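You operate a simulated robot arm through the tools that you are given. There is no shell and no other tool.

You run a simulated robot arm. Do the job below in one go: nothing can be reset, and whatever is moved stays where it is left.

JOB
Pack the teal adapter in its carton and seal it with green tape.
Fine: pull the adapter out of the orange frame and put it in the carton marked ADAPTERS; close both flaps before the tape goes on their seam; leave the other adapters.

The check looks at the end state, three seconds after you hand in, the way a careful person would. Anything else that was tipped, shoved, dropped, spilled or broken makes it a failure. A push-on lid holds only when it is set on centred and level and pressed home; a screw cap is set on level and turned clockwise until tight.

ROBOT AND FRAMES
A 7-joint arm with a two-finger parallel gripper, fixed in place. Base frame: the origin is on the floor under the middle of its stand, x ahead of it, y to its left, z up; the work surface is at about z = 0.8. Units: m, degrees, N and s.
It reaches about 1.524 m from its shoulder. Its first joint turns from -149.0 to 149.0 degrees. Payload 3.5 kg.
Tool frame: the origin (TCP) lies between the finger pads and is the grasp point; the fingertips stand 0.023 m ahead of it; z points along the fingers, y is the line along which they close. The gripper opens to 0.094 m. The fingers are 0.038 m wide and 0.01 m thick; the gripper's body (0.054 by 0.096 m) begins 0.039 m behind the TCP.
Orientation is that of the tool frame in the base frame, as a unit quaternion [w, x, y, z]. With the fingers straight down and closing along the base's y, the tool's x points along the base's -x, its y along +y and its z along -z.

CONTROLS
- The arm moves only by the tool arm_command. Its argument "steps" is a list that holds one entry, the list of rows, each a list of 7 numbers: the shift along the tool's x, y, z in m, then the turn, a rotation vector about the tool's x, y, z in degrees, then the opening, from 0 (shut) to 1 (fully open). In form: [[[dx, dy, dz, wx, wy, wz, gripper], ...]]. A call has 1 to 20 rows; each row is the pose to reach, as a shift and turn from the pose commanded when the call began, along the tool's axes at that moment. Rows are played at 5 a second. More than 0.05 m and 8.6 degrees between two rows, or a gripper value outside its range, and nothing of the call is played. A pose out of reach is approached as far as the arm can. The call stops where the force on the tool passes 40 N (or 10 N more than at its start, if that is more) or the arm is blocked; 0.2 s more then pass. Each finger travels about 0.153 m/s and halts on what it meets, pressing with about 42 N; the grip force reading is that of the motor and also rises with nothing between the fingers. The clock runs only during rows and for 0.2 s after the last one: add rows that repeat a pose to give the fingers time. It gives the time, the measured TCP pose, the force on the tool (base axes), the opening and the grip force at its end, in the units of the frame above (readings bear some noise), with the torque about the TCP (base axes, N m) and any sound that the robot's microphone picked up.
- Cameras (640 x 400 px; columns grow to the right, rows downward): "scene" is fixed at [0.2194, 0.6487, 1.4694]; the picture's right is [-0.93, -0.37, 0.00], its down [-0.11, 0.28, -0.95] and it looks along [0.35, -0.89, -0.30] (base axes); focal length 336 px, centre (320, 200). "wrist" rides on the gripper at [0.086, 0.016, -0.074] in the tool frame; the picture's right is [-0.18, 0.98, 0.00], its down [-0.58, -0.11, -0.81] and it looks along [-0.79, -0.15, 0.59] (tool axes); focal length 243 px, centre (320, 200). There is no depth. A picture from a camera that has moved, and an enlarged one, comes with that camera's place and axes in the base frame and with its lens.
- get_image(camera): a new picture of that camera. The clock stands still meanwhile.
- inspect(camera, box): a new picture of the part [left, top, right, bottom] of that camera's present view, enlarged. The clock stands still meanwhile.
- sign_off(): hands the job in; it is judged then, once.

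Places have to be worked out from the pictures, the camera data and where the tool is seen. Open the gripper and draw the arm clear of the work before you hand the job in, unless the task says otherwise.

The tools are called after ">>>" by a JSON object that holds its "name" and its "arguments". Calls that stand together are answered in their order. arm_command: Moves the arm, as the interface text tells. Its arguments: {"type":"object","properties":{"steps":{"type":"array","items":{"type":"array","items":{"type":"array","items":{"type":"number"}}}}},"required":["steps"]} The other tools are called the same way: get_image (camera) takes a picture; inspect (camera, box) takes an enlarged picture of a part of a camera's view; sign_off () hands the job in.

At the start:

```text
time_s: 0.0
tool_pos: [0.8571, -0.6846, 1.1426]
tool_rot: [-0.001, 0.0, 1.0, 0.0]
force: [0.1, -0.8, 0.2]
wrist_torque: [-0.02, 0.0, -0.03]
opening: 0.0942
gripper_force: 0.2
```

scene: 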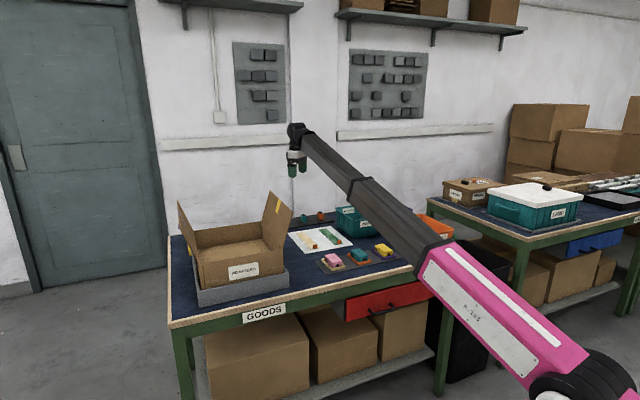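
wrist: 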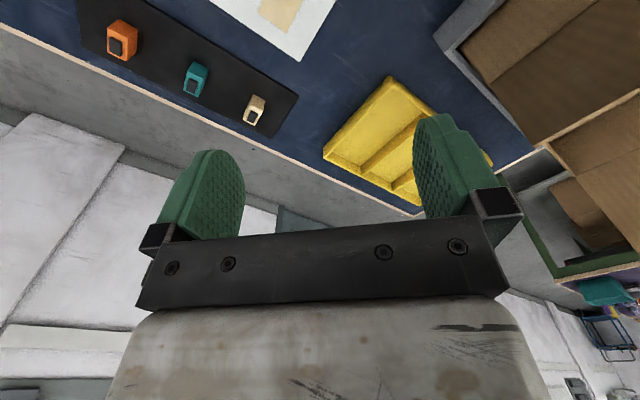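

I start by taking a closer look at the work area in both cameras before moving anything.

>>> {"name": "inspect", "arguments": {"camera": "scene", "box": [160, 180, 300, 310]}}

>>> {"name": "inspect", "arguments": {"camera": "scene", "box": [280, 195, 420, 285]}}

>>> {"name": "get_image", "arguments": {"camera": "wrist"}}

```text
3.08 times, centred on (230, 245) of scene
camera zoom: at [0.2194, 0.6487, 1.4694], right [-0.93, -0.37, 0.0], down [-0.11, 0.28, -0.95], along [0.35, -0.89, -0.3], focal length 1035 px, centre (597, 62)
```

zoom: 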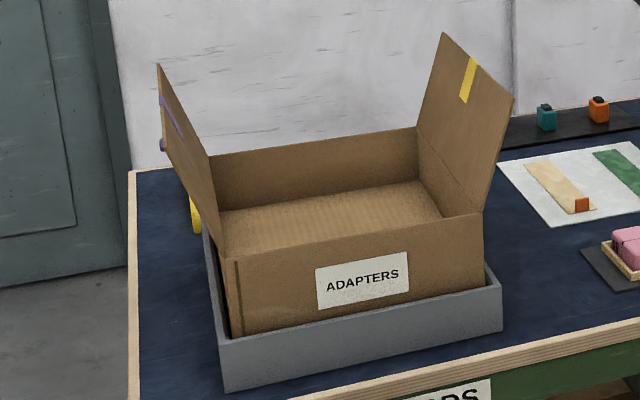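

```text
4.44 times, centred on (350, 240) of scene
camera zoom: at [0.2194, 0.6487, 1.4694], right [-0.93, -0.37, 0.0], down [-0.11, 0.28, -0.95], along [0.35, -0.89, -0.3], focal length 1495 px, centre (187, 22)
```

zoom: 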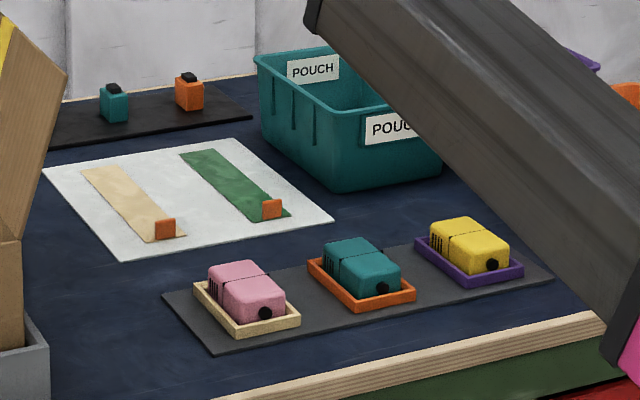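

```text
taken
camera wrist: at [0.7706, -0.6691, 1.2183], right [0.18, 0.98, 0.0], down [0.58, -0.11, 0.81], along [0.79, -0.15, -0.59], focal length 243 px, centre (320, 200)
```

wrist: 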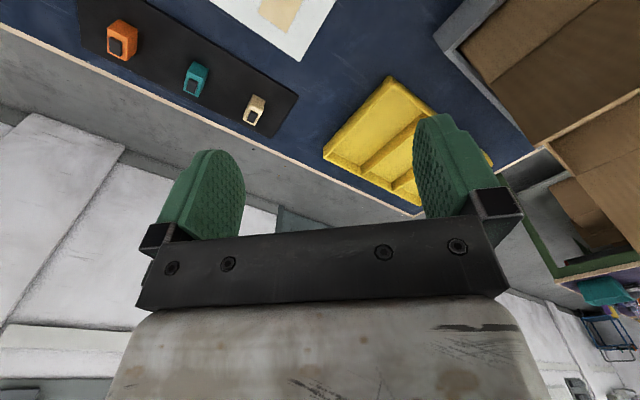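

The gripper hangs over the back of the GOODS table, which looks rotated about 45° in the base frame. The carton is near (0.91, -0.28) and the teal adapter near (0.53, -0.58). I raise the arm and move back, turning so the wrist camera looks across the table for an overview.

>>> {"name": "arm_command", "arguments": {"steps": [[[0, 0, -0.05, 0, 0, 0, 1], [0, 0, -0.1, 0, 0, 0, 1], [0, 0, -0.15, 0, 0, 0, 1], [0, 0, -0.2, 0, 0, 0, 1], [0.032, 0.0356, -0.2, 0, 0, 5.6, 1], [0.064, 0.071, -0.2, 0, 0, 11.2, 1], [0.096, 0.107, -0.2, 0, 0, 16.9, 1], [0.128, 0.142, -0.2, 0, 0, 22.5, 1], [0.16, 0.178, -0.2, 0, 0, 28.1, 1], [0.192, 0.214, -0.2, 0, 0, 33.8, 1], [0.224, 0.249, -0.2, 0, 0, 39.4, 1], [0.257, 0.285, -0.2, 0, 0, 45, 1], [0.257, 0.285, -0.2, 0, 0, 45, 1]]]}}

```text
time_s: 1.0
tool_pos: [0.862, -0.6881, 1.3233]
tool_rot: [0.011, -0.005, 1.0, -0.009]
force: [-3.5, -10.3, -2.7]
wrist_torque: [0.91, -0.61, 1.08]
opening: 0.094
gripper_force: 0.0
out of reach, approached as far as the arm can: row 4
stopped in row 4: the force on the tool passed its limit at 42 N (the readings are from after the stop); the commanded pose is now the measured one
```

The move stopped near the top of the rise, at z about 1.32, with a reach limit and a force reading. I check both cameras before going on.

>>> {"name": "get_image", "arguments": {"camera": "scene"}}

>>> {"name": "get_image", "arguments": {"camera": "wrist"}}

```text
taken
```

scene: 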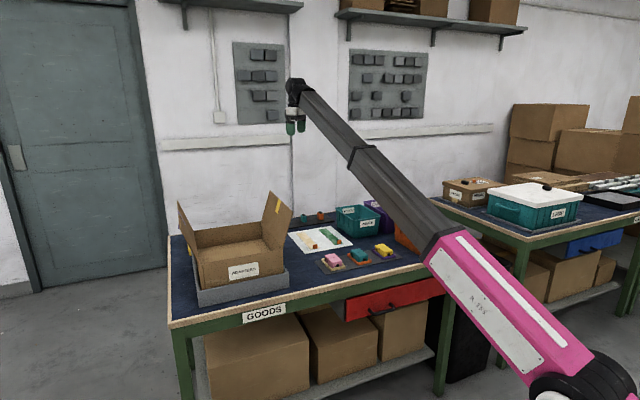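

```text
taken
camera wrist: at [0.7735, -0.6719, 1.397], right [0.18, 0.98, -0.01], down [0.56, -0.09, 0.82], along [0.81, -0.15, -0.57], focal length 243 px, centre (320, 200)
```

wrist: 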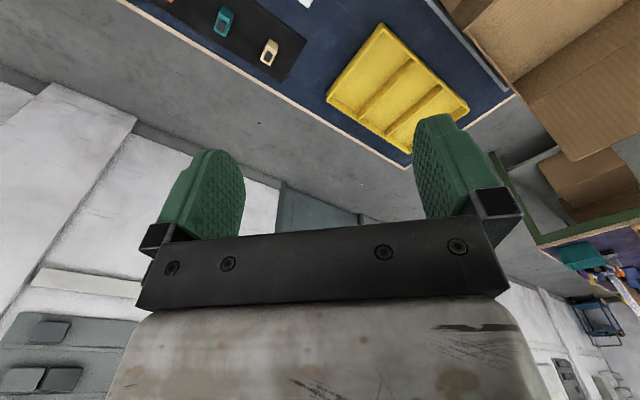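

The arm is simply stretched nearly straight; nothing was touched. I come back toward the base and turn to look over the table.

>>> {"name": "arm_command", "arguments": {"steps": [[[0.02, 0.02, 0.02, -0.3, 0.6, 2, 1], [0.045, 0.05, 0.02, -0.5, 1.6, 8, 1], [0.075, 0.083, 0.02, -0.5, 1.6, 15, 1], [0.105, 0.116, 0.02, -0.5, 1.6, 22, 1], [0.137, 0.15, 0.02, -0.5, 1.6, 29, 1], [0.168, 0.184, 0.02, -0.5, 1.6, 36, 1], [0.2, 0.218, 0.02, -0.5, 1.6, 42, 1], [0.23, 0.252, 0.02, -0.5, 1.6, 45.6, 1], [0.26, 0.285, 0.02, -0.5, 1.6, 45.6, 1], [0.26, 0.285, 0.02, -0.5, 1.6, 45.6, 1]]]}}

>>> {"name": "get_image", "arguments": {"camera": "wrist"}}

>>> {"name": "get_image", "arguments": {"camera": "scene"}}

```text
time_s: 1.3
tool_pos: [0.8552, -0.681, 1.3169]
tool_rot: [0.01, -0.004, 1.0, -0.011]
force: [-5.2, -11.3, -1.0]
wrist_torque: [1.01, -0.65, 1.19]
opening: 0.0942
gripper_force: 0.0
stopped in row 1: the force on the tool passed its limit at 57 N (the readings are from after the stop); the commanded pose is now the measured one
```

```text
taken
camera wrist: at [0.7663, -0.6651, 1.3895], right [0.18, 0.98, -0.02], down [0.56, -0.09, 0.82], along [0.81, -0.15, -0.57], focal length 243 px, centre (320, 200)
```

wrist: 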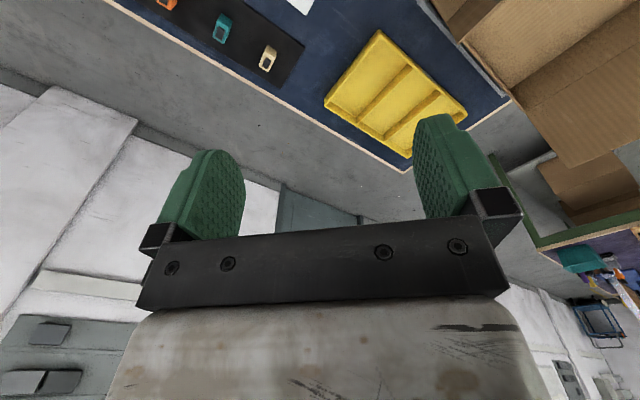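

```text
taken
```

scene: 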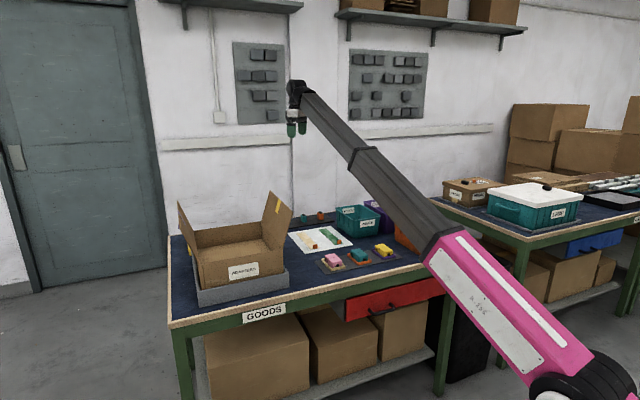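

A residual side force of about 12 N remains, probably the wrist folded to its limit against the forearm. I back off straight down in small steps.

>>> {"name": "arm_command", "arguments": {"steps": [[[0, 0, 0.005, 0, 0, 0, 1], [0, 0, 0.015, 0, 0, 0, 1], [0, 0, 0.03, 0, 0, 0, 1], [0, 0, 0.05, 0, 0, 0, 1], [0, 0, 0.07, 0, 0, 0, 1], [0, 0, 0.09, 0, 0, 0, 1], [0, 0, 0.11, 0, 0, 0, 1], [0, 0, 0.11, 0, 0, 0, 1]]]}}

```text
time_s: 3.1
tool_pos: [0.8567, -0.683, 1.2065]
tool_rot: [0.01, -0.003, 1.0, -0.009]
force: [-0.5, 0.4, 0.5]
wrist_torque: [0.0, 0.0, 0.01]
opening: 0.0942
gripper_force: 0.1
```

Force is back to zero. Now I move back toward the robot at this height while turning the tool so the camera looks across the table.

>>> {"name": "arm_command", "arguments": {"steps": [[[0.015, 0.016, 0, -0.2, 0.6, 2, 1], [0.04, 0.044, 0, -0.5, 1.2, 7, 1], [0.068, 0.075, 0, -0.5, 1.6, 13, 1], [0.096, 0.107, 0, -0.5, 1.6, 19, 1], [0.124, 0.138, 0, -0.5, 1.6, 25, 1], [0.152, 0.169, 0, -0.5, 1.6, 31, 1], [0.18, 0.2, 0, -0.5, 1.6, 37, 1], [0.208, 0.231, 0, -0.5, 1.6, 42, 1], [0.237, 0.263, 0, -0.5, 1.6, 45.4, 1], [0.237, 0.263, 0, -0.5, 1.6, 45.4, 1]]]}}

>>> {"name": "get_image", "arguments": {"camera": "wrist"}}

>>> {"name": "get_image", "arguments": {"camera": "scene"}}

```text
time_s: 3.6
tool_pos: [0.837, -0.6631, 1.2044]
tool_rot: [0.008, 0.012, 1.0, -0.011]
force: [-5.7, -11.4, -1.5]
wrist_torque: [1.07, -0.68, 1.26]
opening: 0.0942
gripper_force: 0.2
stopped in row 2: the force on the tool passed its limit at 82 N (the readings are from after the stop); the commanded pose is now the measured one
```

```text
taken
camera wrist: at [0.7501, -0.6436, 1.2789], right [0.21, 0.98, -0.02], down [0.57, -0.11, 0.82], along [0.8, -0.18, -0.58], focal length 243 px, centre (320, 200)
```

wrist: 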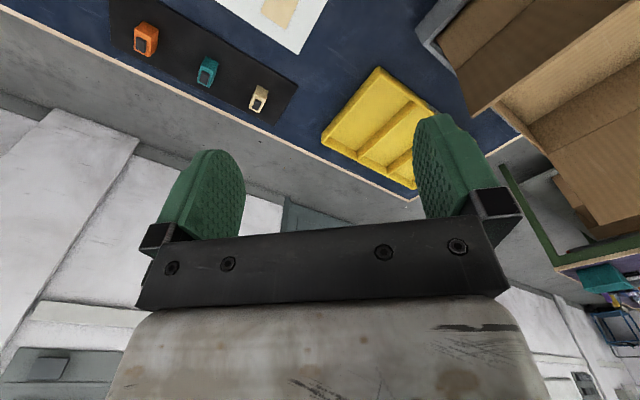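

```text
taken
```

scene: 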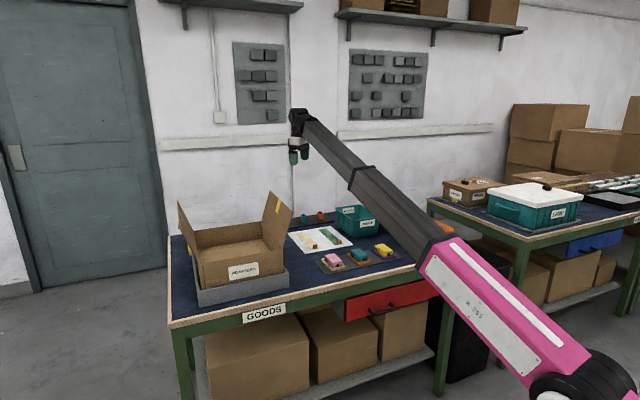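

The force line passes right by the wrist camera, so turning clockwise pushed the camera housing into the arm's own forearm. I turn the other way (camera away from the forearm) while retracting toward the base.

>>> {"name": "arm_command", "arguments": {"steps": [[[0, 0, 0.005, -0.1, 0.1, -3, 1], [0.005, 0, 0.01, -0.5, 0.2, -8, 1], [0.035, 0.002, 0.02, -1, 0.3, -14, 1], [0.07, 0.003, 0.03, -1.5, 0.38, -20, 1], [0.105, 0.005, 0.04, -1.55, 0.38, -26, 1], [0.14, 0.006, 0.05, -1.55, 0.38, -32, 1], [0.175, 0.008, 0.05, -1.55, 0.38, -38, 1], [0.21, 0.01, 0.05, -1.55, 0.38, -43, 1], [0.245, 0.012, 0.05, -1.55, 0.38, -46.4, 1], [0.287, 0.013, 0.05, -1.55, 0.38, -46.4, 1], [0.287, 0.013, 0.05, -1.55, 0.38, -46.4, 1]]]}}

>>> {"name": "get_image", "arguments": {"camera": "wrist"}}

>>> {"name": "get_image", "arguments": {"camera": "scene"}}

```text
time_s: 6.0
tool_pos: [0.5517, -0.6424, 1.1502]
tool_rot: [0.0, -0.381, 0.924, 0.001]
force: [0.2, -0.8, -0.4]
wrist_torque: [-0.01, -0.01, -0.01]
opening: 0.094
gripper_force: 0.1
```

```text
taken
camera wrist: at [0.478, -0.6936, 1.2254], right [-0.56, 0.83, 0.0], down [0.49, 0.33, 0.81], along [0.67, 0.46, -0.59], focal length 243 px, centre (320, 200)
```

wrist: 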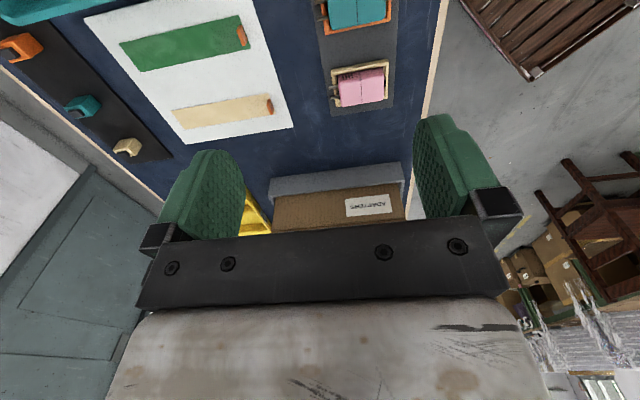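

```text
taken
```

scene: 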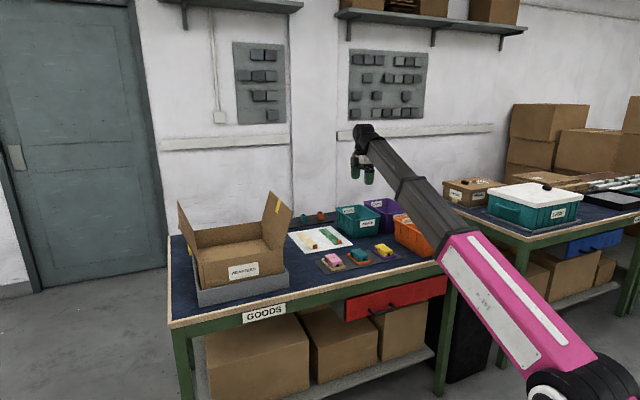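

The view is clear now. I enlarge the tape card, the adapter frames and the carton from here.

>>> {"name": "inspect", "arguments": {"camera": "wrist", "box": [100, 0, 300, 150]}}

>>> {"name": "inspect", "arguments": {"camera": "wrist", "box": [300, 0, 440, 110]}}

>>> {"name": "inspect", "arguments": {"camera": "wrist", "box": [230, 140, 430, 250]}}

>>> {"name": "inspect", "arguments": {"camera": "scene", "box": [170, 185, 300, 265]}}

>>> {"name": "inspect", "arguments": {"camera": "scene", "box": [285, 195, 435, 285]}}

```text
2.67 times, centred on (200, 75) of wrist
camera zoom: at [0.478, -0.6936, 1.2254], right [-0.56, 0.83, 0.0], down [0.49, 0.33, 0.81], along [0.67, 0.46, -0.59], focal length 647 px, centre (640, 533)
```

zoom: 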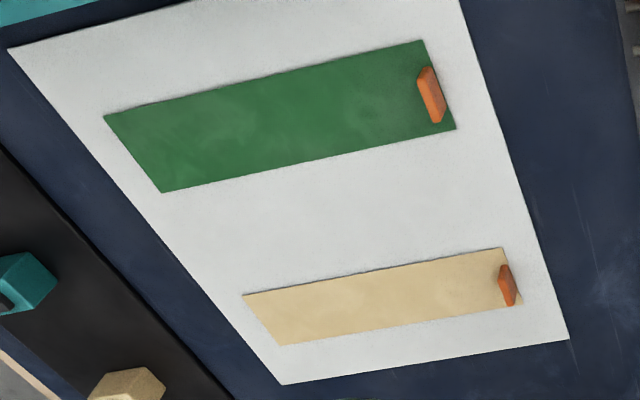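

```text
3.64 times, centred on (370, 55) of wrist
camera zoom: at [0.478, -0.6936, 1.2254], right [-0.56, 0.83, 0.0], down [0.49, 0.33, 0.81], along [0.67, 0.46, -0.59], focal length 882 px, centre (138, 727)
```

zoom: 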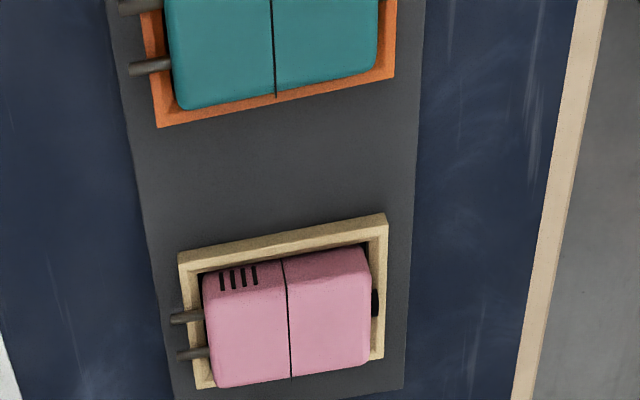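

```text
3.20 times, centred on (330, 195) of wrist
camera zoom: at [0.478, -0.6936, 1.2254], right [-0.56, 0.83, 0.0], down [0.49, 0.33, 0.81], along [0.67, 0.46, -0.59], focal length 776 px, centre (288, 216)
```

zoom: 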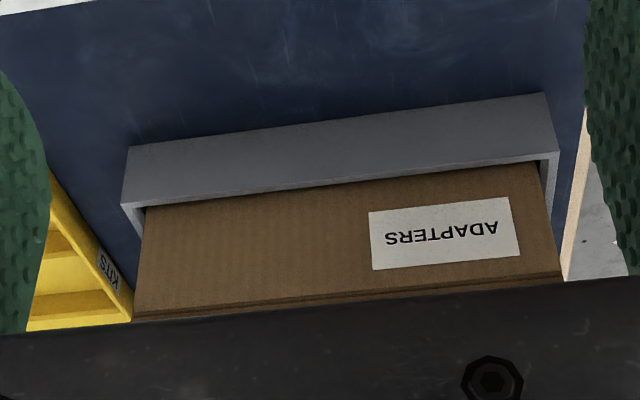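

```text
4.92 times, centred on (235, 225) of scene
camera zoom: at [0.2194, 0.6487, 1.4694], right [-0.93, -0.37, 0.0], down [-0.11, 0.28, -0.95], along [0.35, -0.89, -0.3], focal length 1656 px, centre (738, 77)
```

zoom: 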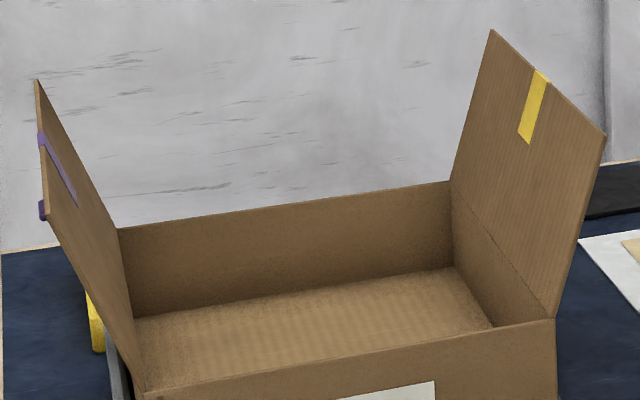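

```text
4.27 times, centred on (360, 240) of scene
camera zoom: at [0.2194, 0.6487, 1.4694], right [-0.93, -0.37, 0.0], down [-0.11, 0.28, -0.95], along [0.35, -0.89, -0.3], focal length 1435 px, centre (149, 29)
```

zoom: 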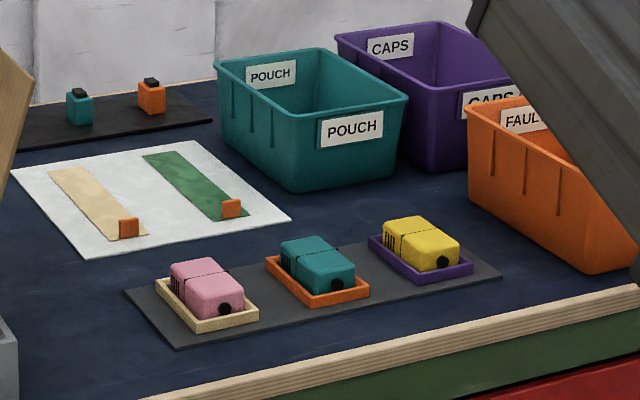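

The tape is about 0.20 × 0.045 m with an upright orange tab at its front end, and the carton rim sits near z 0.945 with 0.14 m flaps leaning outward. I turn the tool to yaw 135° so the fingers can close along the adapter's narrow side and the camera stays away from the forearm.

>>> {"name": "arm_command", "arguments": {"steps": [[[0, -0.006, 0.005, 0, 0, -7.5, 1], [0, -0.013, 0.01, 0, 0, -15, 1], [0.001, -0.02, 0.015, 0, 0, -22.5, 1], [0.002, -0.026, 0.02, 0, 0, -30, 1], [0.003, -0.033, 0.025, 0, 0, -37.5, 1], [0.004, -0.039, 0.03, 0, 0, -45, 1], [0.005, -0.046, 0.035, 0, 0, -52.5, 1], [0.006, -0.052, 0.04, 0, 0, -60, 1], [0.006, -0.059, 0.045, 0, 0, -67.5, 1], [0.007, -0.065, 0.05, 0, 0, -75, 1], [0.007, -0.072, 0.05, 0, 0, -82.5, 1], [0.007, -0.078, 0.05, 0, 0, -89.8, 1], [0.007, -0.078, 0.05, 0, 0, -89.8, 1]]]}}

>>> {"name": "get_image", "arguments": {"camera": "wrist"}}

>>> {"name": "get_image", "arguments": {"camera": "scene"}}

```text
time_s: 8.8
tool_pos: [0.6045, -0.6905, 1.0999]
tool_rot: [-0.002, 0.893, -0.45, 0.0]
force: [-0.1, -0.4, -0.1]
wrist_torque: [-0.01, -0.03, 0.03]
opening: 0.0942
gripper_force: 0.0
out of reach, approached as far as the arm can: row 11, 12, 13
```

```text
taken
camera wrist: at [0.6424, -0.7716, 1.1758], right [-0.9, -0.44, 0.0], down [-0.26, 0.53, 0.81], along [-0.35, 0.73, -0.59], focal length 243 px, centre (320, 200)
```

wrist: 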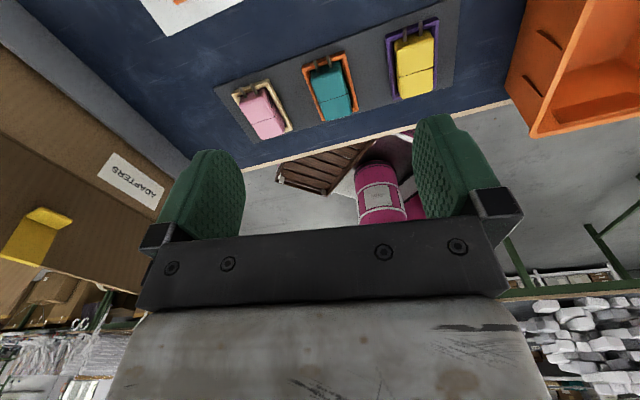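

```text
taken
```

scene: 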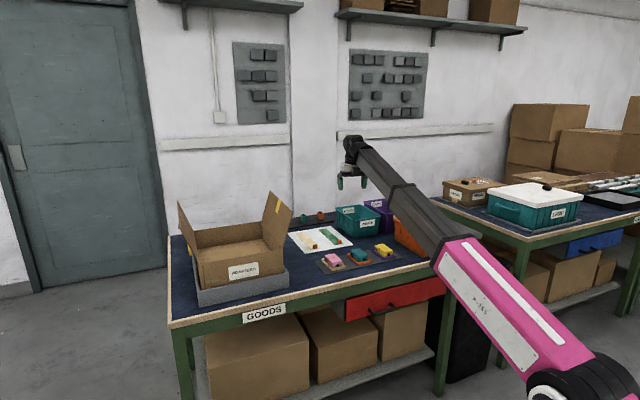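

The wrist joint stops at about yaw 127°, short of 135° here. I inspect the arm's shape in the scene picture to judge the forearm clearance for the opposite yaw (-45°).

>>> {"name": "inspect", "arguments": {"camera": "scene", "box": [320, 120, 640, 400]}}

>>> {"name": "inspect", "arguments": {"camera": "wrist", "box": [210, 10, 460, 150]}}

>>> {"name": "inspect", "arguments": {"camera": "wrist", "box": [0, 40, 250, 280]}}

```text
1.43 times, centred on (480, 260) of scene
camera zoom: at [0.2194, 0.6487, 1.4694], right [-0.93, -0.37, 0.0], down [-0.11, 0.28, -0.95], along [0.35, -0.89, -0.3], focal length 480 px, centre (91, 114)
```

zoom: 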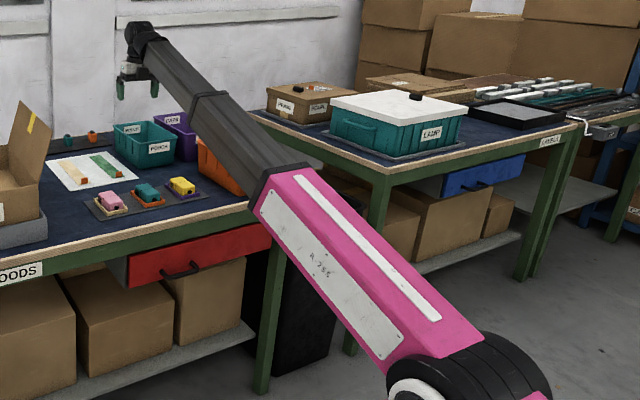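

```text
2.56 times, centred on (335, 80) of wrist
camera zoom: at [0.6424, -0.7716, 1.1758], right [-0.9, -0.44, 0.0], down [-0.26, 0.53, 0.81], along [-0.35, 0.73, -0.59], focal length 621 px, centre (282, 507)
```

zoom: 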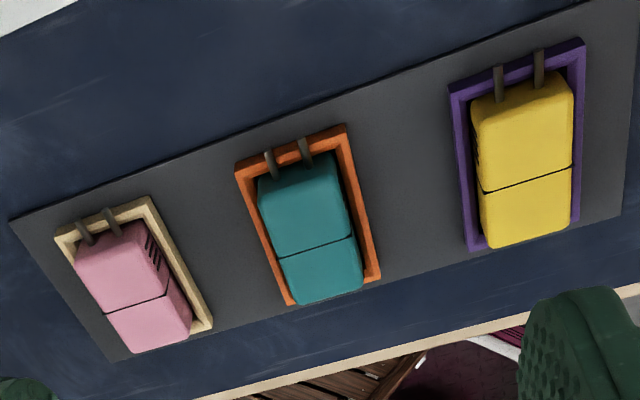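

```text
1.67 times, centred on (125, 160) of wrist
camera zoom: at [0.6424, -0.7716, 1.1758], right [-0.9, -0.44, 0.0], down [-0.26, 0.53, 0.81], along [-0.35, 0.73, -0.59], focal length 404 px, centre (645, 267)
```

zoom: 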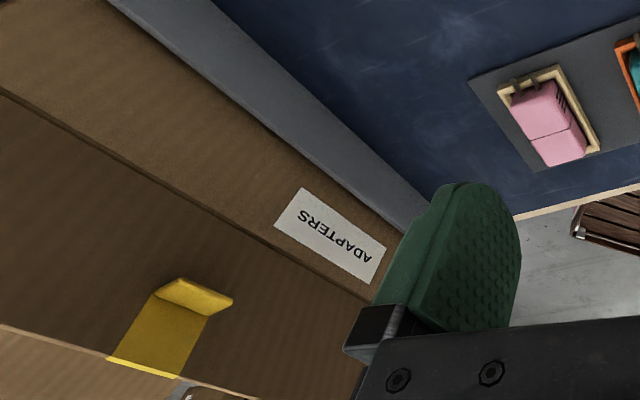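

The pink and grey parts form one straight forearm, so the camera conflicts only when it lies directly under that link. The teal adapter's frame centre is near (0.537, -0.600), aligned at 45°. I swing back to yaw about 0 while lowering over the adapter.

>>> {"name": "arm_command", "arguments": {"steps": [[[-0.006, 0, 0.005, 0, 0, 7.5, 1], [-0.013, 0, 0.01, 0, 0, 15, 1], [-0.019, 0, 0.015, 0, 0, 22.5, 1], [-0.025, 0, 0.02, 0, 0, 30, 1], [-0.032, 0, 0.025, 0, 0, 37.5, 1], [-0.038, 0, 0.03, 0, 0, 45, 1], [-0.044, 0, 0.035, 0, 0, 52.5, 1], [-0.05, 0, 0.04, 0, 0, 60, 1], [-0.057, 0, 0.045, 0, 0, 67.5, 1], [-0.063, 0, 0.05, 0, 0, 75, 1], [-0.069, 0, 0.055, 0, 0, 82.5, 1], [-0.076, 0.001, 0.06, 0, 0, 90, 1], [-0.082, 0.001, 0.065, 0, 0, 97.5, 1], [-0.088, 0.001, 0.07, 0, 0, 105, 1], [-0.095, 0.001, 0.075, 0, 0, 112.5, 1], [-0.101, 0.001, 0.08, 0, 0, 120, 1], [-0.107, 0.001, 0.08, 0, 0, 127.5, 1], [-0.107, 0.001, 0.08, 0, 0, 127.5, 1]]]}}

>>> {"name": "get_image", "arguments": {"camera": "wrist"}}

>>> {"name": "get_image", "arguments": {"camera": "scene"}}

```text
time_s: 12.6
tool_pos: [0.5393, -0.6038, 1.0208]
tool_rot: [0.001, 0.011, 1.0, 0.001]
force: [-0.2, -0.5, 0.2]
wrist_torque: [0.01, -0.03, 0.01]
opening: 0.0941
gripper_force: 0.1
```

```text
taken
camera wrist: at [0.4531, -0.5876, 1.0966], right [0.21, 0.98, 0.0], down [0.58, -0.12, 0.81], along [0.79, -0.16, -0.59], focal length 243 px, centre (320, 200)
```

wrist: 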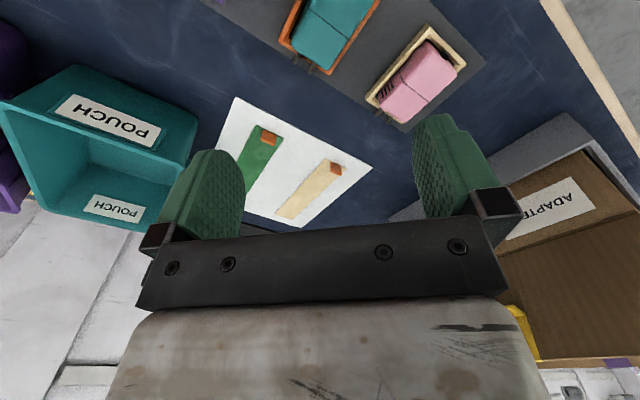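

```text
taken
```

scene: 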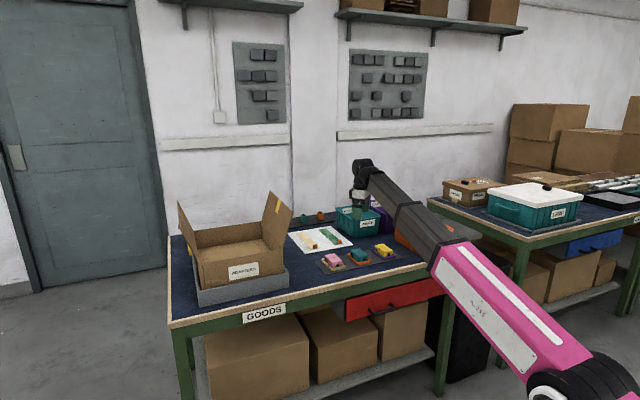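

Position is over the adapter at yaw -1°. I lower to z of about 0.93 and turn slowly toward yaw -45°, watching for forearm contact.

>>> {"name": "arm_command", "arguments": {"steps": [[[0, 0, 0.03, 0, 0, 0, 1], [0, 0, 0.06, 0, 0, 0, 1], [0, 0, 0.09, 0, 0, 0, 1], [0, 0, 0.09, 0, 0, 7.3, 1], [0, 0, 0.09, 0, 0, 14.6, 1], [0, 0, 0.09, 0, 0, 21.9, 1], [0, 0, 0.09, 0, 0, 29.2, 1], [0, 0, 0.09, 0, 0, 36.5, 1], [0, 0, 0.09, 0, 0, 43.7, 1], [0, 0, 0.09, 0, 0, 43.7, 1]]]}}

>>> {"name": "get_image", "arguments": {"camera": "wrist"}}

>>> {"name": "get_image", "arguments": {"camera": "scene"}}

```text
time_s: 14.8
tool_pos: [0.5413, -0.6046, 0.9308]
tool_rot: [-0.001, 0.382, 0.924, 0.001]
force: [0.6, -0.4, 0.0]
wrist_torque: [-0.01, -0.05, 0.03]
opening: 0.094
gripper_force: 0.0
```

```text
taken
camera wrist: at [0.4905, -0.5327, 1.0066], right [0.82, 0.57, 0.0], down [0.33, -0.49, 0.8], along [0.46, -0.66, -0.59], focal length 243 px, centre (320, 200)
```

wrist: 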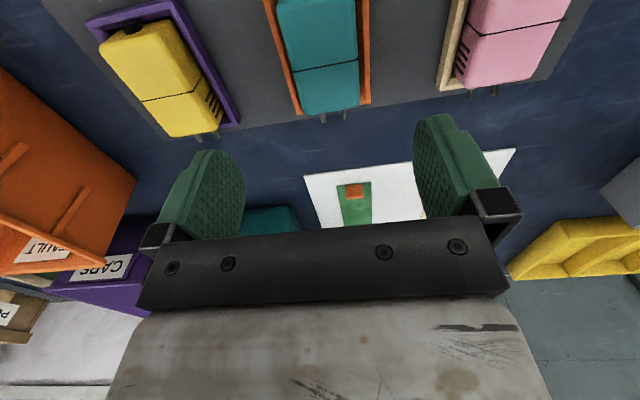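

```text
taken
```

scene: 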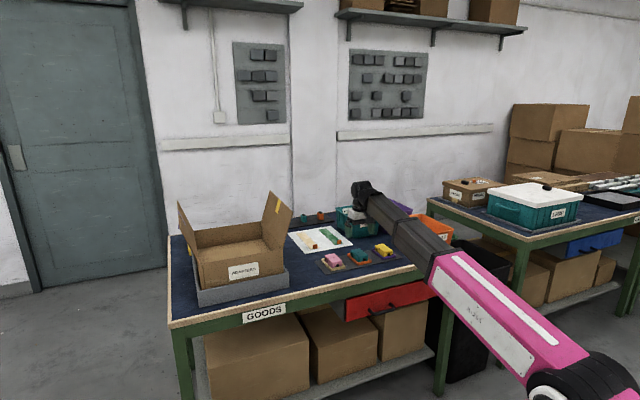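

No contact at yaw -45° at this height. I enlarge the teal adapter to align precisely.

>>> {"name": "inspect", "arguments": {"camera": "wrist", "box": [240, 0, 400, 130]}}

```text
3.08 times, centred on (320, 65) of wrist
camera zoom: at [0.4905, -0.5327, 1.0066], right [0.82, 0.57, 0.0], down [0.33, -0.49, 0.8], along [0.46, -0.66, -0.59], focal length 746 px, centre (320, 615)
```

zoom: 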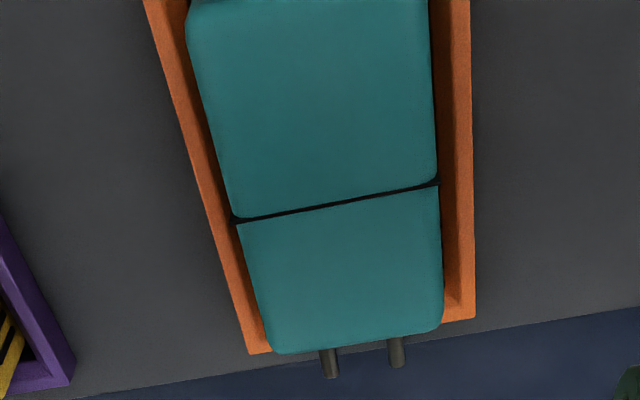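

The adapter is about 0.045 m wide with its top near z 0.838 and the frame rim near 0.815; its centre is about (0.539, -0.598). I shift a few millimetres and descend until the fingertips are just above its top, then check alignment.

>>> {"name": "arm_command", "arguments": {"steps": [[[0.006, 0.003, 0.0, 0, 0, 0, 1], [0.006, 0.003, 0.02, 0, 0, 0, 1], [0.006, 0.003, 0.04, 0, 0, 0, 1], [0.006, 0.003, 0.055, 0, 0, 0, 1], [0.006, 0.003, 0.065, 0, 0, 0, 1], [0.006, 0.003, 0.065, 0, 0, 0, 1]]]}}

>>> {"name": "get_image", "arguments": {"camera": "wrist"}}

>>> {"name": "inspect", "arguments": {"camera": "scene", "box": [300, 170, 440, 285]}}

```text
time_s: 16.2
tool_pos: [0.539, -0.5995, 0.865]
tool_rot: [0.0, 0.381, 0.924, 0.001]
force: [0.1, -0.2, 0.1]
wrist_torque: [-0.01, 0.01, 0.02]
opening: 0.0941
gripper_force: 0.1
```

```text
taken
camera wrist: at [0.488, -0.5272, 0.9423], right [0.82, 0.57, 0.0], down [0.33, -0.49, 0.8], along [0.46, -0.66, -0.59], focal length 243 px, centre (320, 200)
```

wrist: 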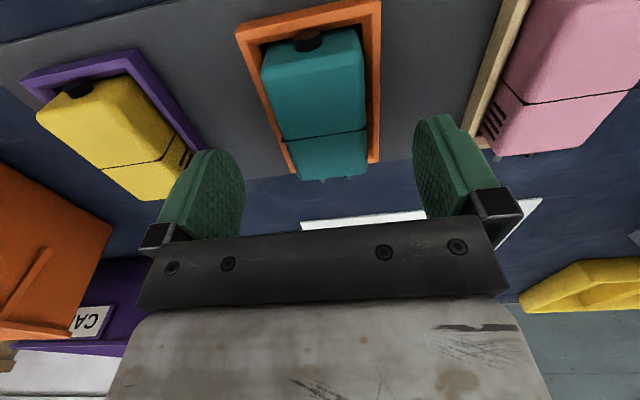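

```text
3.48 times, centred on (370, 228) of scene
camera zoom: at [0.2194, 0.6487, 1.4694], right [-0.93, -0.37, 0.0], down [-0.11, 0.28, -0.95], along [0.35, -0.89, -0.3], focal length 1170 px, centre (146, 104)
```

zoom: 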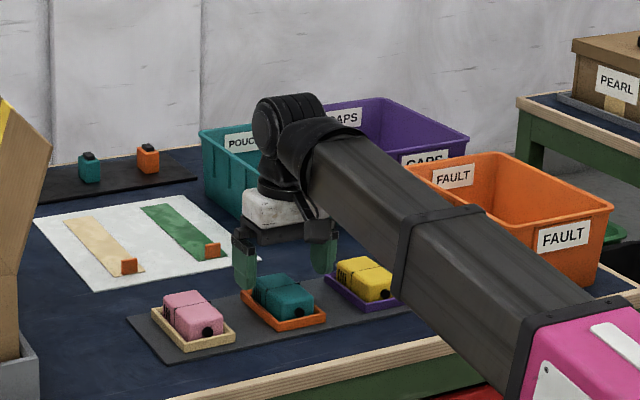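

The fingers straddle the adapter; it sits about 9 mm further forward and 2 mm sideways. I correct that, descend to TCP z of about 0.843 (tips above the frame rim) and close.

>>> {"name": "arm_command", "arguments": {"steps": [[[0.005, 0.001, 0.0, 0, 0, 0, 1], [0.009, 0.002, 0.008, 0, 0, 0, 1], [0.009, 0.002, 0.016, 0, 0, 0, 1], [0.009, 0.002, 0.022, 0, 0, 0, 1], [0.009, 0.002, 0.022, 0, 0, 0, 1], [0.009, 0.002, 0.022, 0, 0, 0, 0.75], [0.009, 0.002, 0.022, 0, 0, 0, 0.6], [0.009, 0.002, 0.022, 0, 0, 0, 0.5], [0.009, 0.002, 0.022, 0, 0, 0, 0.4], [0.009, 0.002, 0.022, 0, 0, 0, 0.3], [0.009, 0.002, 0.022, 0, 0, 0, 0.3], [0.009, 0.002, 0.022, 0, 0, 0, 0.3]]]}}

>>> {"name": "get_image", "arguments": {"camera": "wrist"}}

>>> {"name": "inspect", "arguments": {"camera": "scene", "box": [320, 210, 410, 285]}}

```text
time_s: 18.8
tool_pos: [0.5342, -0.5904, 0.843]
tool_rot: [-0.001, 0.382, 0.924, 0.001]
force: [2.4, 4.1, 0.0]
wrist_torque: [0.05, -0.02, 0.05]
opening: 0.045
gripper_force: 42.9
```

```text
taken
camera wrist: at [0.4833, -0.519, 0.9193], right [0.82, 0.57, 0.0], down [0.33, -0.49, 0.8], along [0.46, -0.66, -0.59], focal length 243 px, centre (320, 200)
```

wrist: 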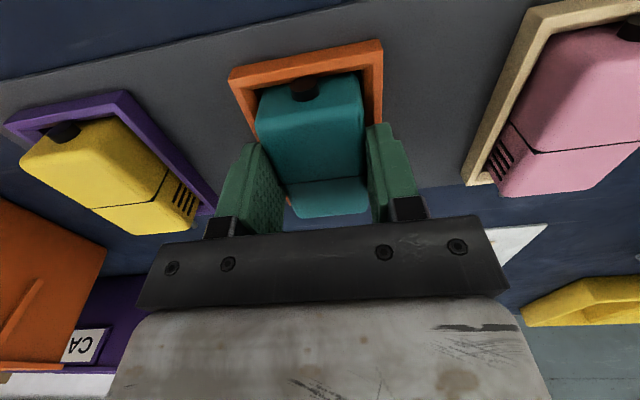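

```text
5.33 times, centred on (365, 248) of scene
camera zoom: at [0.2194, 0.6487, 1.4694], right [-0.93, -0.37, 0.0], down [-0.11, 0.28, -0.95], along [0.35, -0.89, -0.3], focal length 1794 px, centre (80, -53)
```

zoom: 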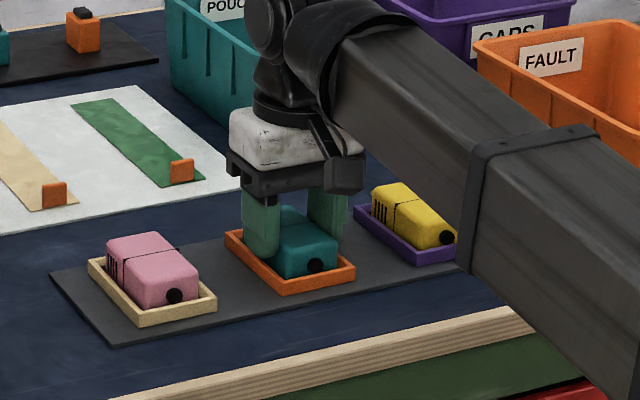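

The adapter is gripped (opening 0.045 m, 43 N) with a small sideways load of about 5 N. I relieve it with a slight shift toward +y before pulling up.

>>> {"name": "arm_command", "arguments": {"steps": [[[0, 0.0007, 0, 0, 0, 0, 0.3], [0, 0.0014, 0, 0, 0, 0, 0.3], [0, 0.0014, 0, 0, 0, 0, 0.3]]]}}

```text
time_s: 19.6
tool_pos: [0.5333, -0.5896, 0.8429]
tool_rot: [0.0, 0.381, 0.925, 0.002]
force: [-1.3, 0.0, 0.2]
wrist_torque: [-0.05, 0.02, -0.07]
opening: 0.0453
gripper_force: 41.7
```

The side load is gone. Now I pull the adapter straight up slowly.

>>> {"name": "arm_command", "arguments": {"steps": [[[0, 0, -0.003, 0, 0, 0, 0.3], [0, 0, -0.008, 0, 0, 0, 0.3], [0, 0, -0.015, 0, 0, 0, 0.3], [0, 0, -0.025, 0, 0, 0, 0.3], [0, 0, -0.035, 0, 0, 0, 0.3], [0, 0, -0.05, 0, 0, 0, 0.3], [0, 0, -0.05, 0, 0, 0, 0.3]]]}}

>>> {"name": "get_image", "arguments": {"camera": "wrist"}}

>>> {"name": "inspect", "arguments": {"camera": "scene", "box": [320, 190, 410, 285]}}

```text
time_s: 21.2
tool_pos: [0.5352, -0.5889, 0.893]
tool_rot: [0.0, 0.381, 0.925, 0.002]
force: [0.1, 0.0, -1.3]
wrist_torque: [0.0, -0.03, 0.02]
opening: 0.0452
gripper_force: 41.9
```

```text
taken
camera wrist: at [0.4845, -0.5176, 0.9699], right [0.82, 0.57, 0.0], down [0.33, -0.49, 0.8], along [0.46, -0.66, -0.59], focal length 243 px, centre (320, 200)
```

wrist: 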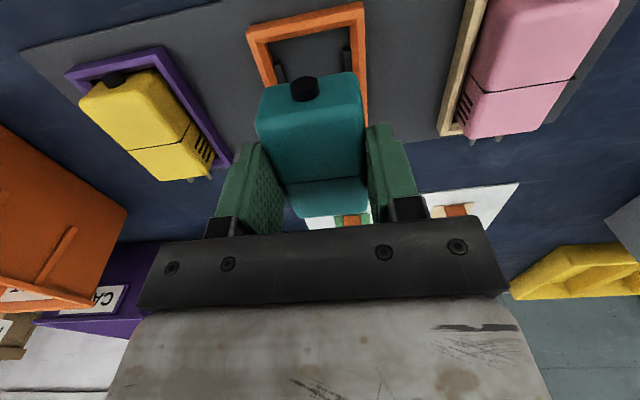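

```text
4.21 times, centred on (365, 238) of scene
camera zoom: at [0.2194, 0.6487, 1.4694], right [-0.93, -0.37, 0.0], down [-0.11, 0.28, -0.95], along [0.35, -0.89, -0.3], focal length 1416 px, centre (130, 42)
```

zoom: 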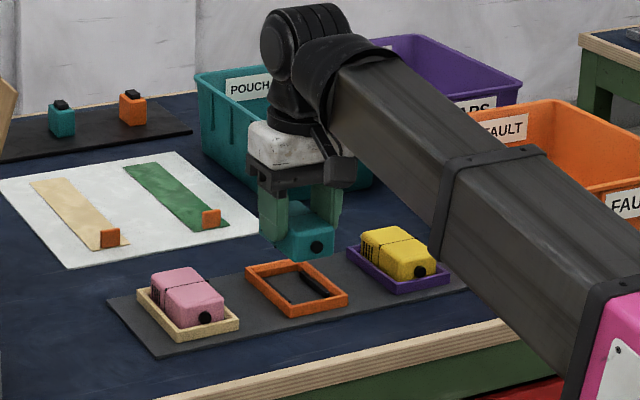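

The adapter came out cleanly and the frame stayed put. I rise slightly, rotate to yaw 45° (camera clear of the forearm), and climb to about 1.16 m.

>>> {"name": "arm_command", "arguments": {"steps": [[[0, 0, -0.02, 0, 0, 0, 0.3], [0, 0, -0.04, 0, 0, -5, 0.3], [0, 0, -0.045, 0, 0, -12, 0.3], [0, 0, -0.05, 0, 0, -19, 0.3], [0, 0, -0.05, 0, 0, -26, 0.3], [0, 0, -0.055, 0, 0, -33, 0.3], [0, 0, -0.06, 0, 0, -40, 0.3], [0, 0, -0.07, 0, 0, -47, 0.3], [0, 0, -0.09, 0, 0, -54, 0.3], [0, 0, -0.12, 0, 0, -61, 0.3], [0, 0, -0.15, 0, 0, -68, 0.3], [0, 0, -0.18, 0, 0, -75, 0.3], [0, 0, -0.21, 0, 0, -82, 0.3], [0, 0, -0.24, 0, 0, -89.8, 0.3], [0, 0, -0.265, 0, 0, -89.8, 0.3], [0, 0, -0.265, 0, 0, -89.8, 0.3]]]}}

>>> {"name": "get_image", "arguments": {"camera": "wrist"}}

>>> {"name": "get_image", "arguments": {"camera": "scene"}}

```text
time_s: 24.6
tool_pos: [0.5361, -0.593, 1.1525]
tool_rot: [0.004, -0.382, 0.924, -0.003]
force: [-0.8, -0.1, -1.2]
wrist_torque: [-0.02, -0.02, 0.03]
opening: 0.0453
gripper_force: 42.2
out of reach, approached as far as the arm can: row 15, 16
```

```text
taken
camera wrist: at [0.4627, -0.644, 1.2279], right [-0.56, 0.83, -0.01], down [0.48, 0.34, 0.81], along [0.67, 0.45, -0.59], focal length 243 px, centre (320, 200)
```

wrist: 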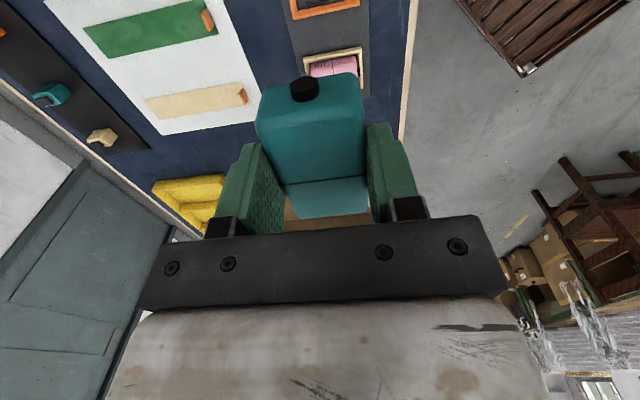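

```text
taken
```

scene: 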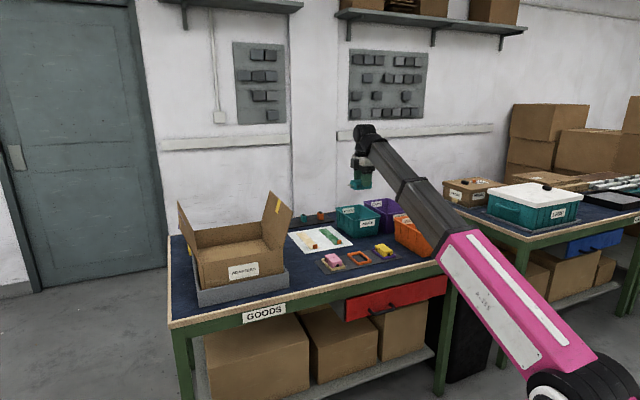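

I'm at the height limit here (z 1.15); with the adapter bottom near 1.11 it clears the flap tops (about 1.08). I move over the carton, rising a bit more as reach allows.

>>> {"name": "arm_command", "arguments": {"steps": [[[-0.03, -0.006, 0, 0, 0, 0, 0.3], [-0.07, -0.014, 0, 0, 0, 0, 0.3], [-0.115, -0.022, -0.005, 0, 0, 0, 0.3], [-0.16, -0.03, -0.01, 0, 0, 0, 0.3], [-0.205, -0.038, -0.02, 0, 0, 0, 0.3], [-0.25, -0.046, -0.03, 0, 0, 0, 0.3], [-0.295, -0.054, -0.03, 0, 0, 0, 0.3], [-0.34, -0.062, -0.03, 0, 0, 0, 0.3], [-0.385, -0.07, -0.03, 0, 0, 0, 0.3], [-0.43, -0.078, -0.03, 0, 0, 0, 0.3], [-0.465, -0.085, -0.03, 0, 0, 0, 0.3], [-0.491, -0.09, -0.03, 0, 0, 0, 0.3], [-0.491, -0.09, -0.03, 0, 0, 0, 0.3]]]}}

>>> {"name": "get_image", "arguments": {"camera": "wrist"}}

>>> {"name": "get_image", "arguments": {"camera": "scene"}}

```text
time_s: 27.4
tool_pos: [0.9486, -0.3102, 1.1837]
tool_rot: [0.001, -0.383, 0.924, 0.001]
force: [0.4, -0.3, -1.3]
wrist_torque: [-0.01, -0.01, 0.01]
opening: 0.045
gripper_force: 42.0
```

```text
taken
camera wrist: at [0.8749, -0.3602, 1.2594], right [-0.56, 0.83, 0.0], down [0.49, 0.33, 0.81], along [0.67, 0.46, -0.59], focal length 243 px, centre (320, 200)
```

wrist: 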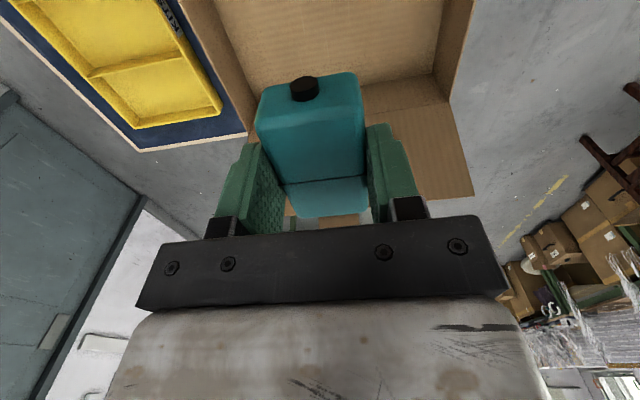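

```text
taken
```

scene: 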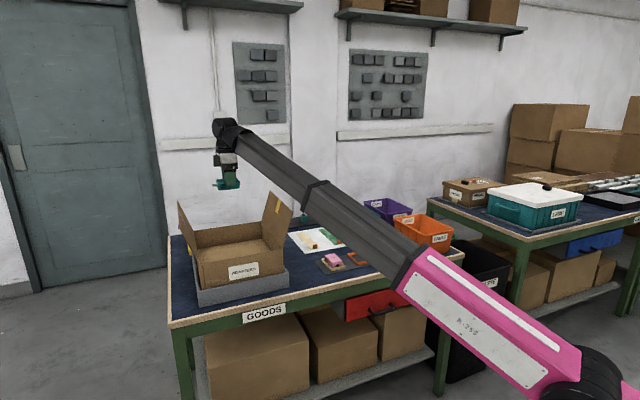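

The gripper is centred over the carton (rim centre about (0.945, -0.312)). I lower the adapter into it between the open flaps, stopping a bit above the floor.

>>> {"name": "arm_command", "arguments": {"steps": [[[0, 0, 0.03, 0, 0, 0, 0.3], [0, 0, 0.07, 0, 0, 0, 0.3], [0, 0, 0.11, 0, 0, 0, 0.3], [0, 0, 0.15, 0, 0, 0, 0.3], [0, 0, 0.19, 0, 0, 0, 0.3], [0, 0, 0.23, 0, 0, 0, 0.3], [0, 0, 0.26, 0, 0, 0, 0.3], [0, 0, 0.28, 0, 0, 0, 0.3], [0, 0, 0.295, 0, 0, 0, 0.3], [0, 0, 0.305, 0, 0, 0, 0.3], [0, 0, 0.305, 0, 0, 0, 0.3]]]}}

>>> {"name": "get_image", "arguments": {"camera": "wrist"}}

>>> {"name": "get_image", "arguments": {"camera": "scene"}}

```text
time_s: 29.3
tool_pos: [0.9485, -0.3089, 0.9079]
tool_rot: [0.004, -0.383, 0.924, -0.001]
force: [-4.4, 1.0, 16.4]
wrist_torque: [-0.08, 0.57, -0.08]
opening: 0.0455
gripper_force: 42.0
stopped in row 9: the force on the tool passed its limit at 63 N (the readings are from after the stop); the commanded pose is now the measured one
```

```text
taken
camera wrist: at [0.8744, -0.359, 0.983], right [-0.56, 0.83, 0.0], down [0.48, 0.33, 0.81], along [0.67, 0.46, -0.59], focal length 243 px, centre (320, 200)
```

wrist: 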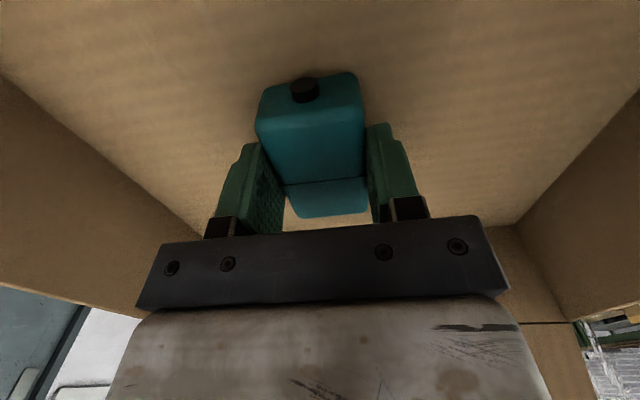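

```text
taken
```

scene: 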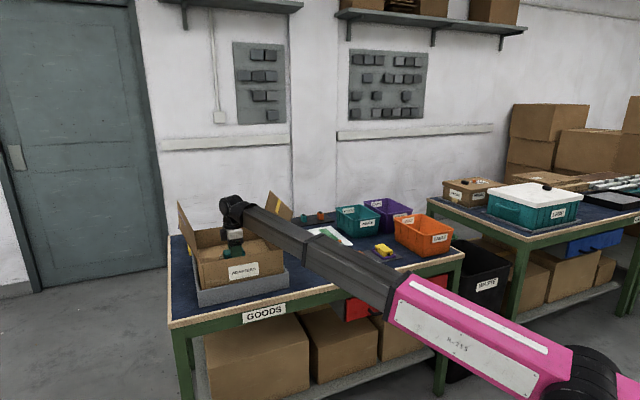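

The adapter bottom met the carton floor (which is higher than I assumed, about z 0.867); the adapter hasn't shifted in the grip. I ease up about 2 mm to relieve the pressure and read the force.

>>> {"name": "arm_command", "arguments": {"steps": [[[0, 0, -0.001, 0, 0, 0, 0.3], [0, 0, -0.002, 0, 0, 0, 0.3], [0, 0, -0.002, 0, 0, 0, 0.3]]]}}

>>> {"name": "inspect", "arguments": {"camera": "scene", "box": [170, 180, 300, 300]}}

>>> {"name": "inspect", "arguments": {"camera": "wrist", "box": [200, 50, 440, 230]}}

```text
time_s: 30.1
tool_pos: [0.9499, -0.3083, 0.9071]
tool_rot: [0.002, -0.382, 0.924, 0.0]
force: [-1.8, -0.3, 2.8]
wrist_torque: [-0.05, 0.26, 0.03]
opening: 0.0453
gripper_force: 42.0
```

```text
3.33 times, centred on (235, 240) of scene
camera zoom: at [0.2194, 0.6487, 1.4694], right [-0.93, -0.37, 0.0], down [-0.11, 0.28, -0.95], along [0.35, -0.89, -0.3], focal length 1121 px, centre (603, 67)
```

zoom: 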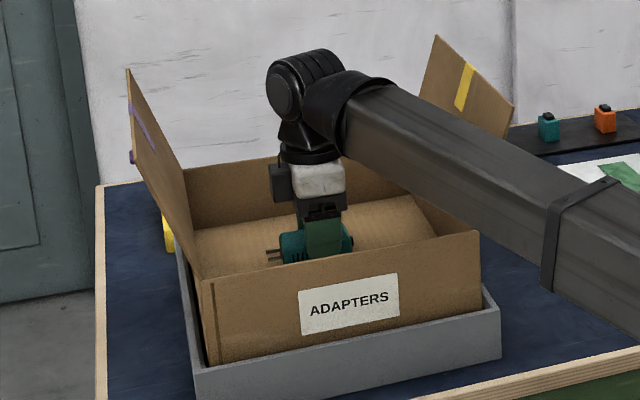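

```text
2.22 times, centred on (320, 140) of wrist
camera zoom: at [0.8756, -0.3592, 0.9831], right [-0.56, 0.83, 0.0], down [0.48, 0.33, 0.81], along [0.67, 0.46, -0.59], focal length 539 px, centre (320, 333)
```

zoom: 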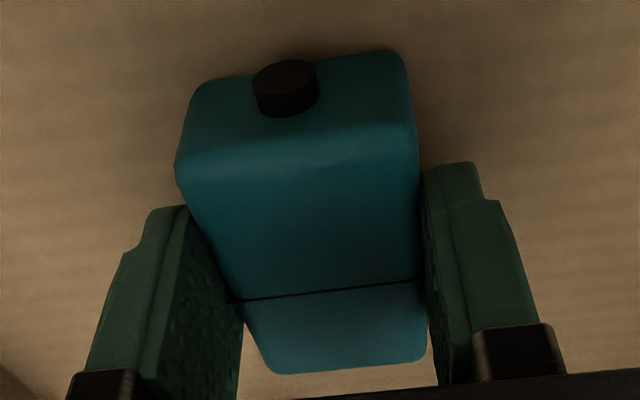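

Contact force is down to a few newtons, so the adapter rests on the floor. I open the fingers gently.

>>> {"name": "arm_command", "arguments": {"steps": [[[0, 0, 0, 0, 0, 0, 0.45], [0, 0, 0, 0, 0, 0, 0.5], [0, 0, 0, 0, 0, 0, 0.55], [0, 0, 0, 0, 0, 0, 0.65], [0, 0, 0, 0, 0, 0, 0.75], [0, 0, 0, 0, 0, 0, 0.8], [0, 0, 0, 0, 0, 0, 0.8]]]}}

>>> {"name": "get_image", "arguments": {"camera": "wrist"}}

>>> {"name": "inspect", "arguments": {"camera": "scene", "box": [170, 180, 300, 300]}}

```text
time_s: 31.7
tool_pos: [0.9488, -0.309, 0.9079]
tool_rot: [0.003, -0.383, 0.924, 0.0]
force: [0.2, -0.9, 0.1]
wrist_torque: [0.0, 0.02, -0.02]
opening: 0.0751
gripper_force: 0.0
```

```text
taken
camera wrist: at [0.8755, -0.3591, 0.9832], right [-0.56, 0.83, 0.0], down [0.48, 0.33, 0.81], along [0.67, 0.46, -0.59], focal length 243 px, centre (320, 200)
```

wrist: 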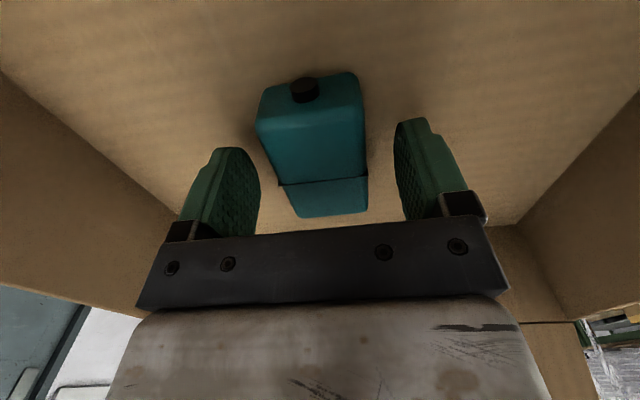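

```text
3.33 times, centred on (235, 240) of scene
camera zoom: at [0.2194, 0.6487, 1.4694], right [-0.93, -0.37, 0.0], down [-0.11, 0.28, -0.95], along [0.35, -0.89, -0.3], focal length 1121 px, centre (603, 67)
```

zoom: 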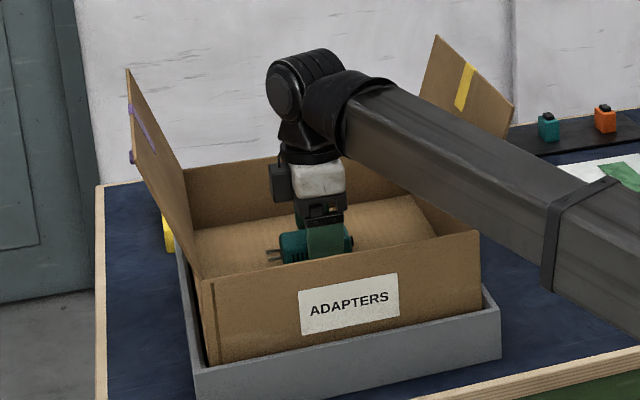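

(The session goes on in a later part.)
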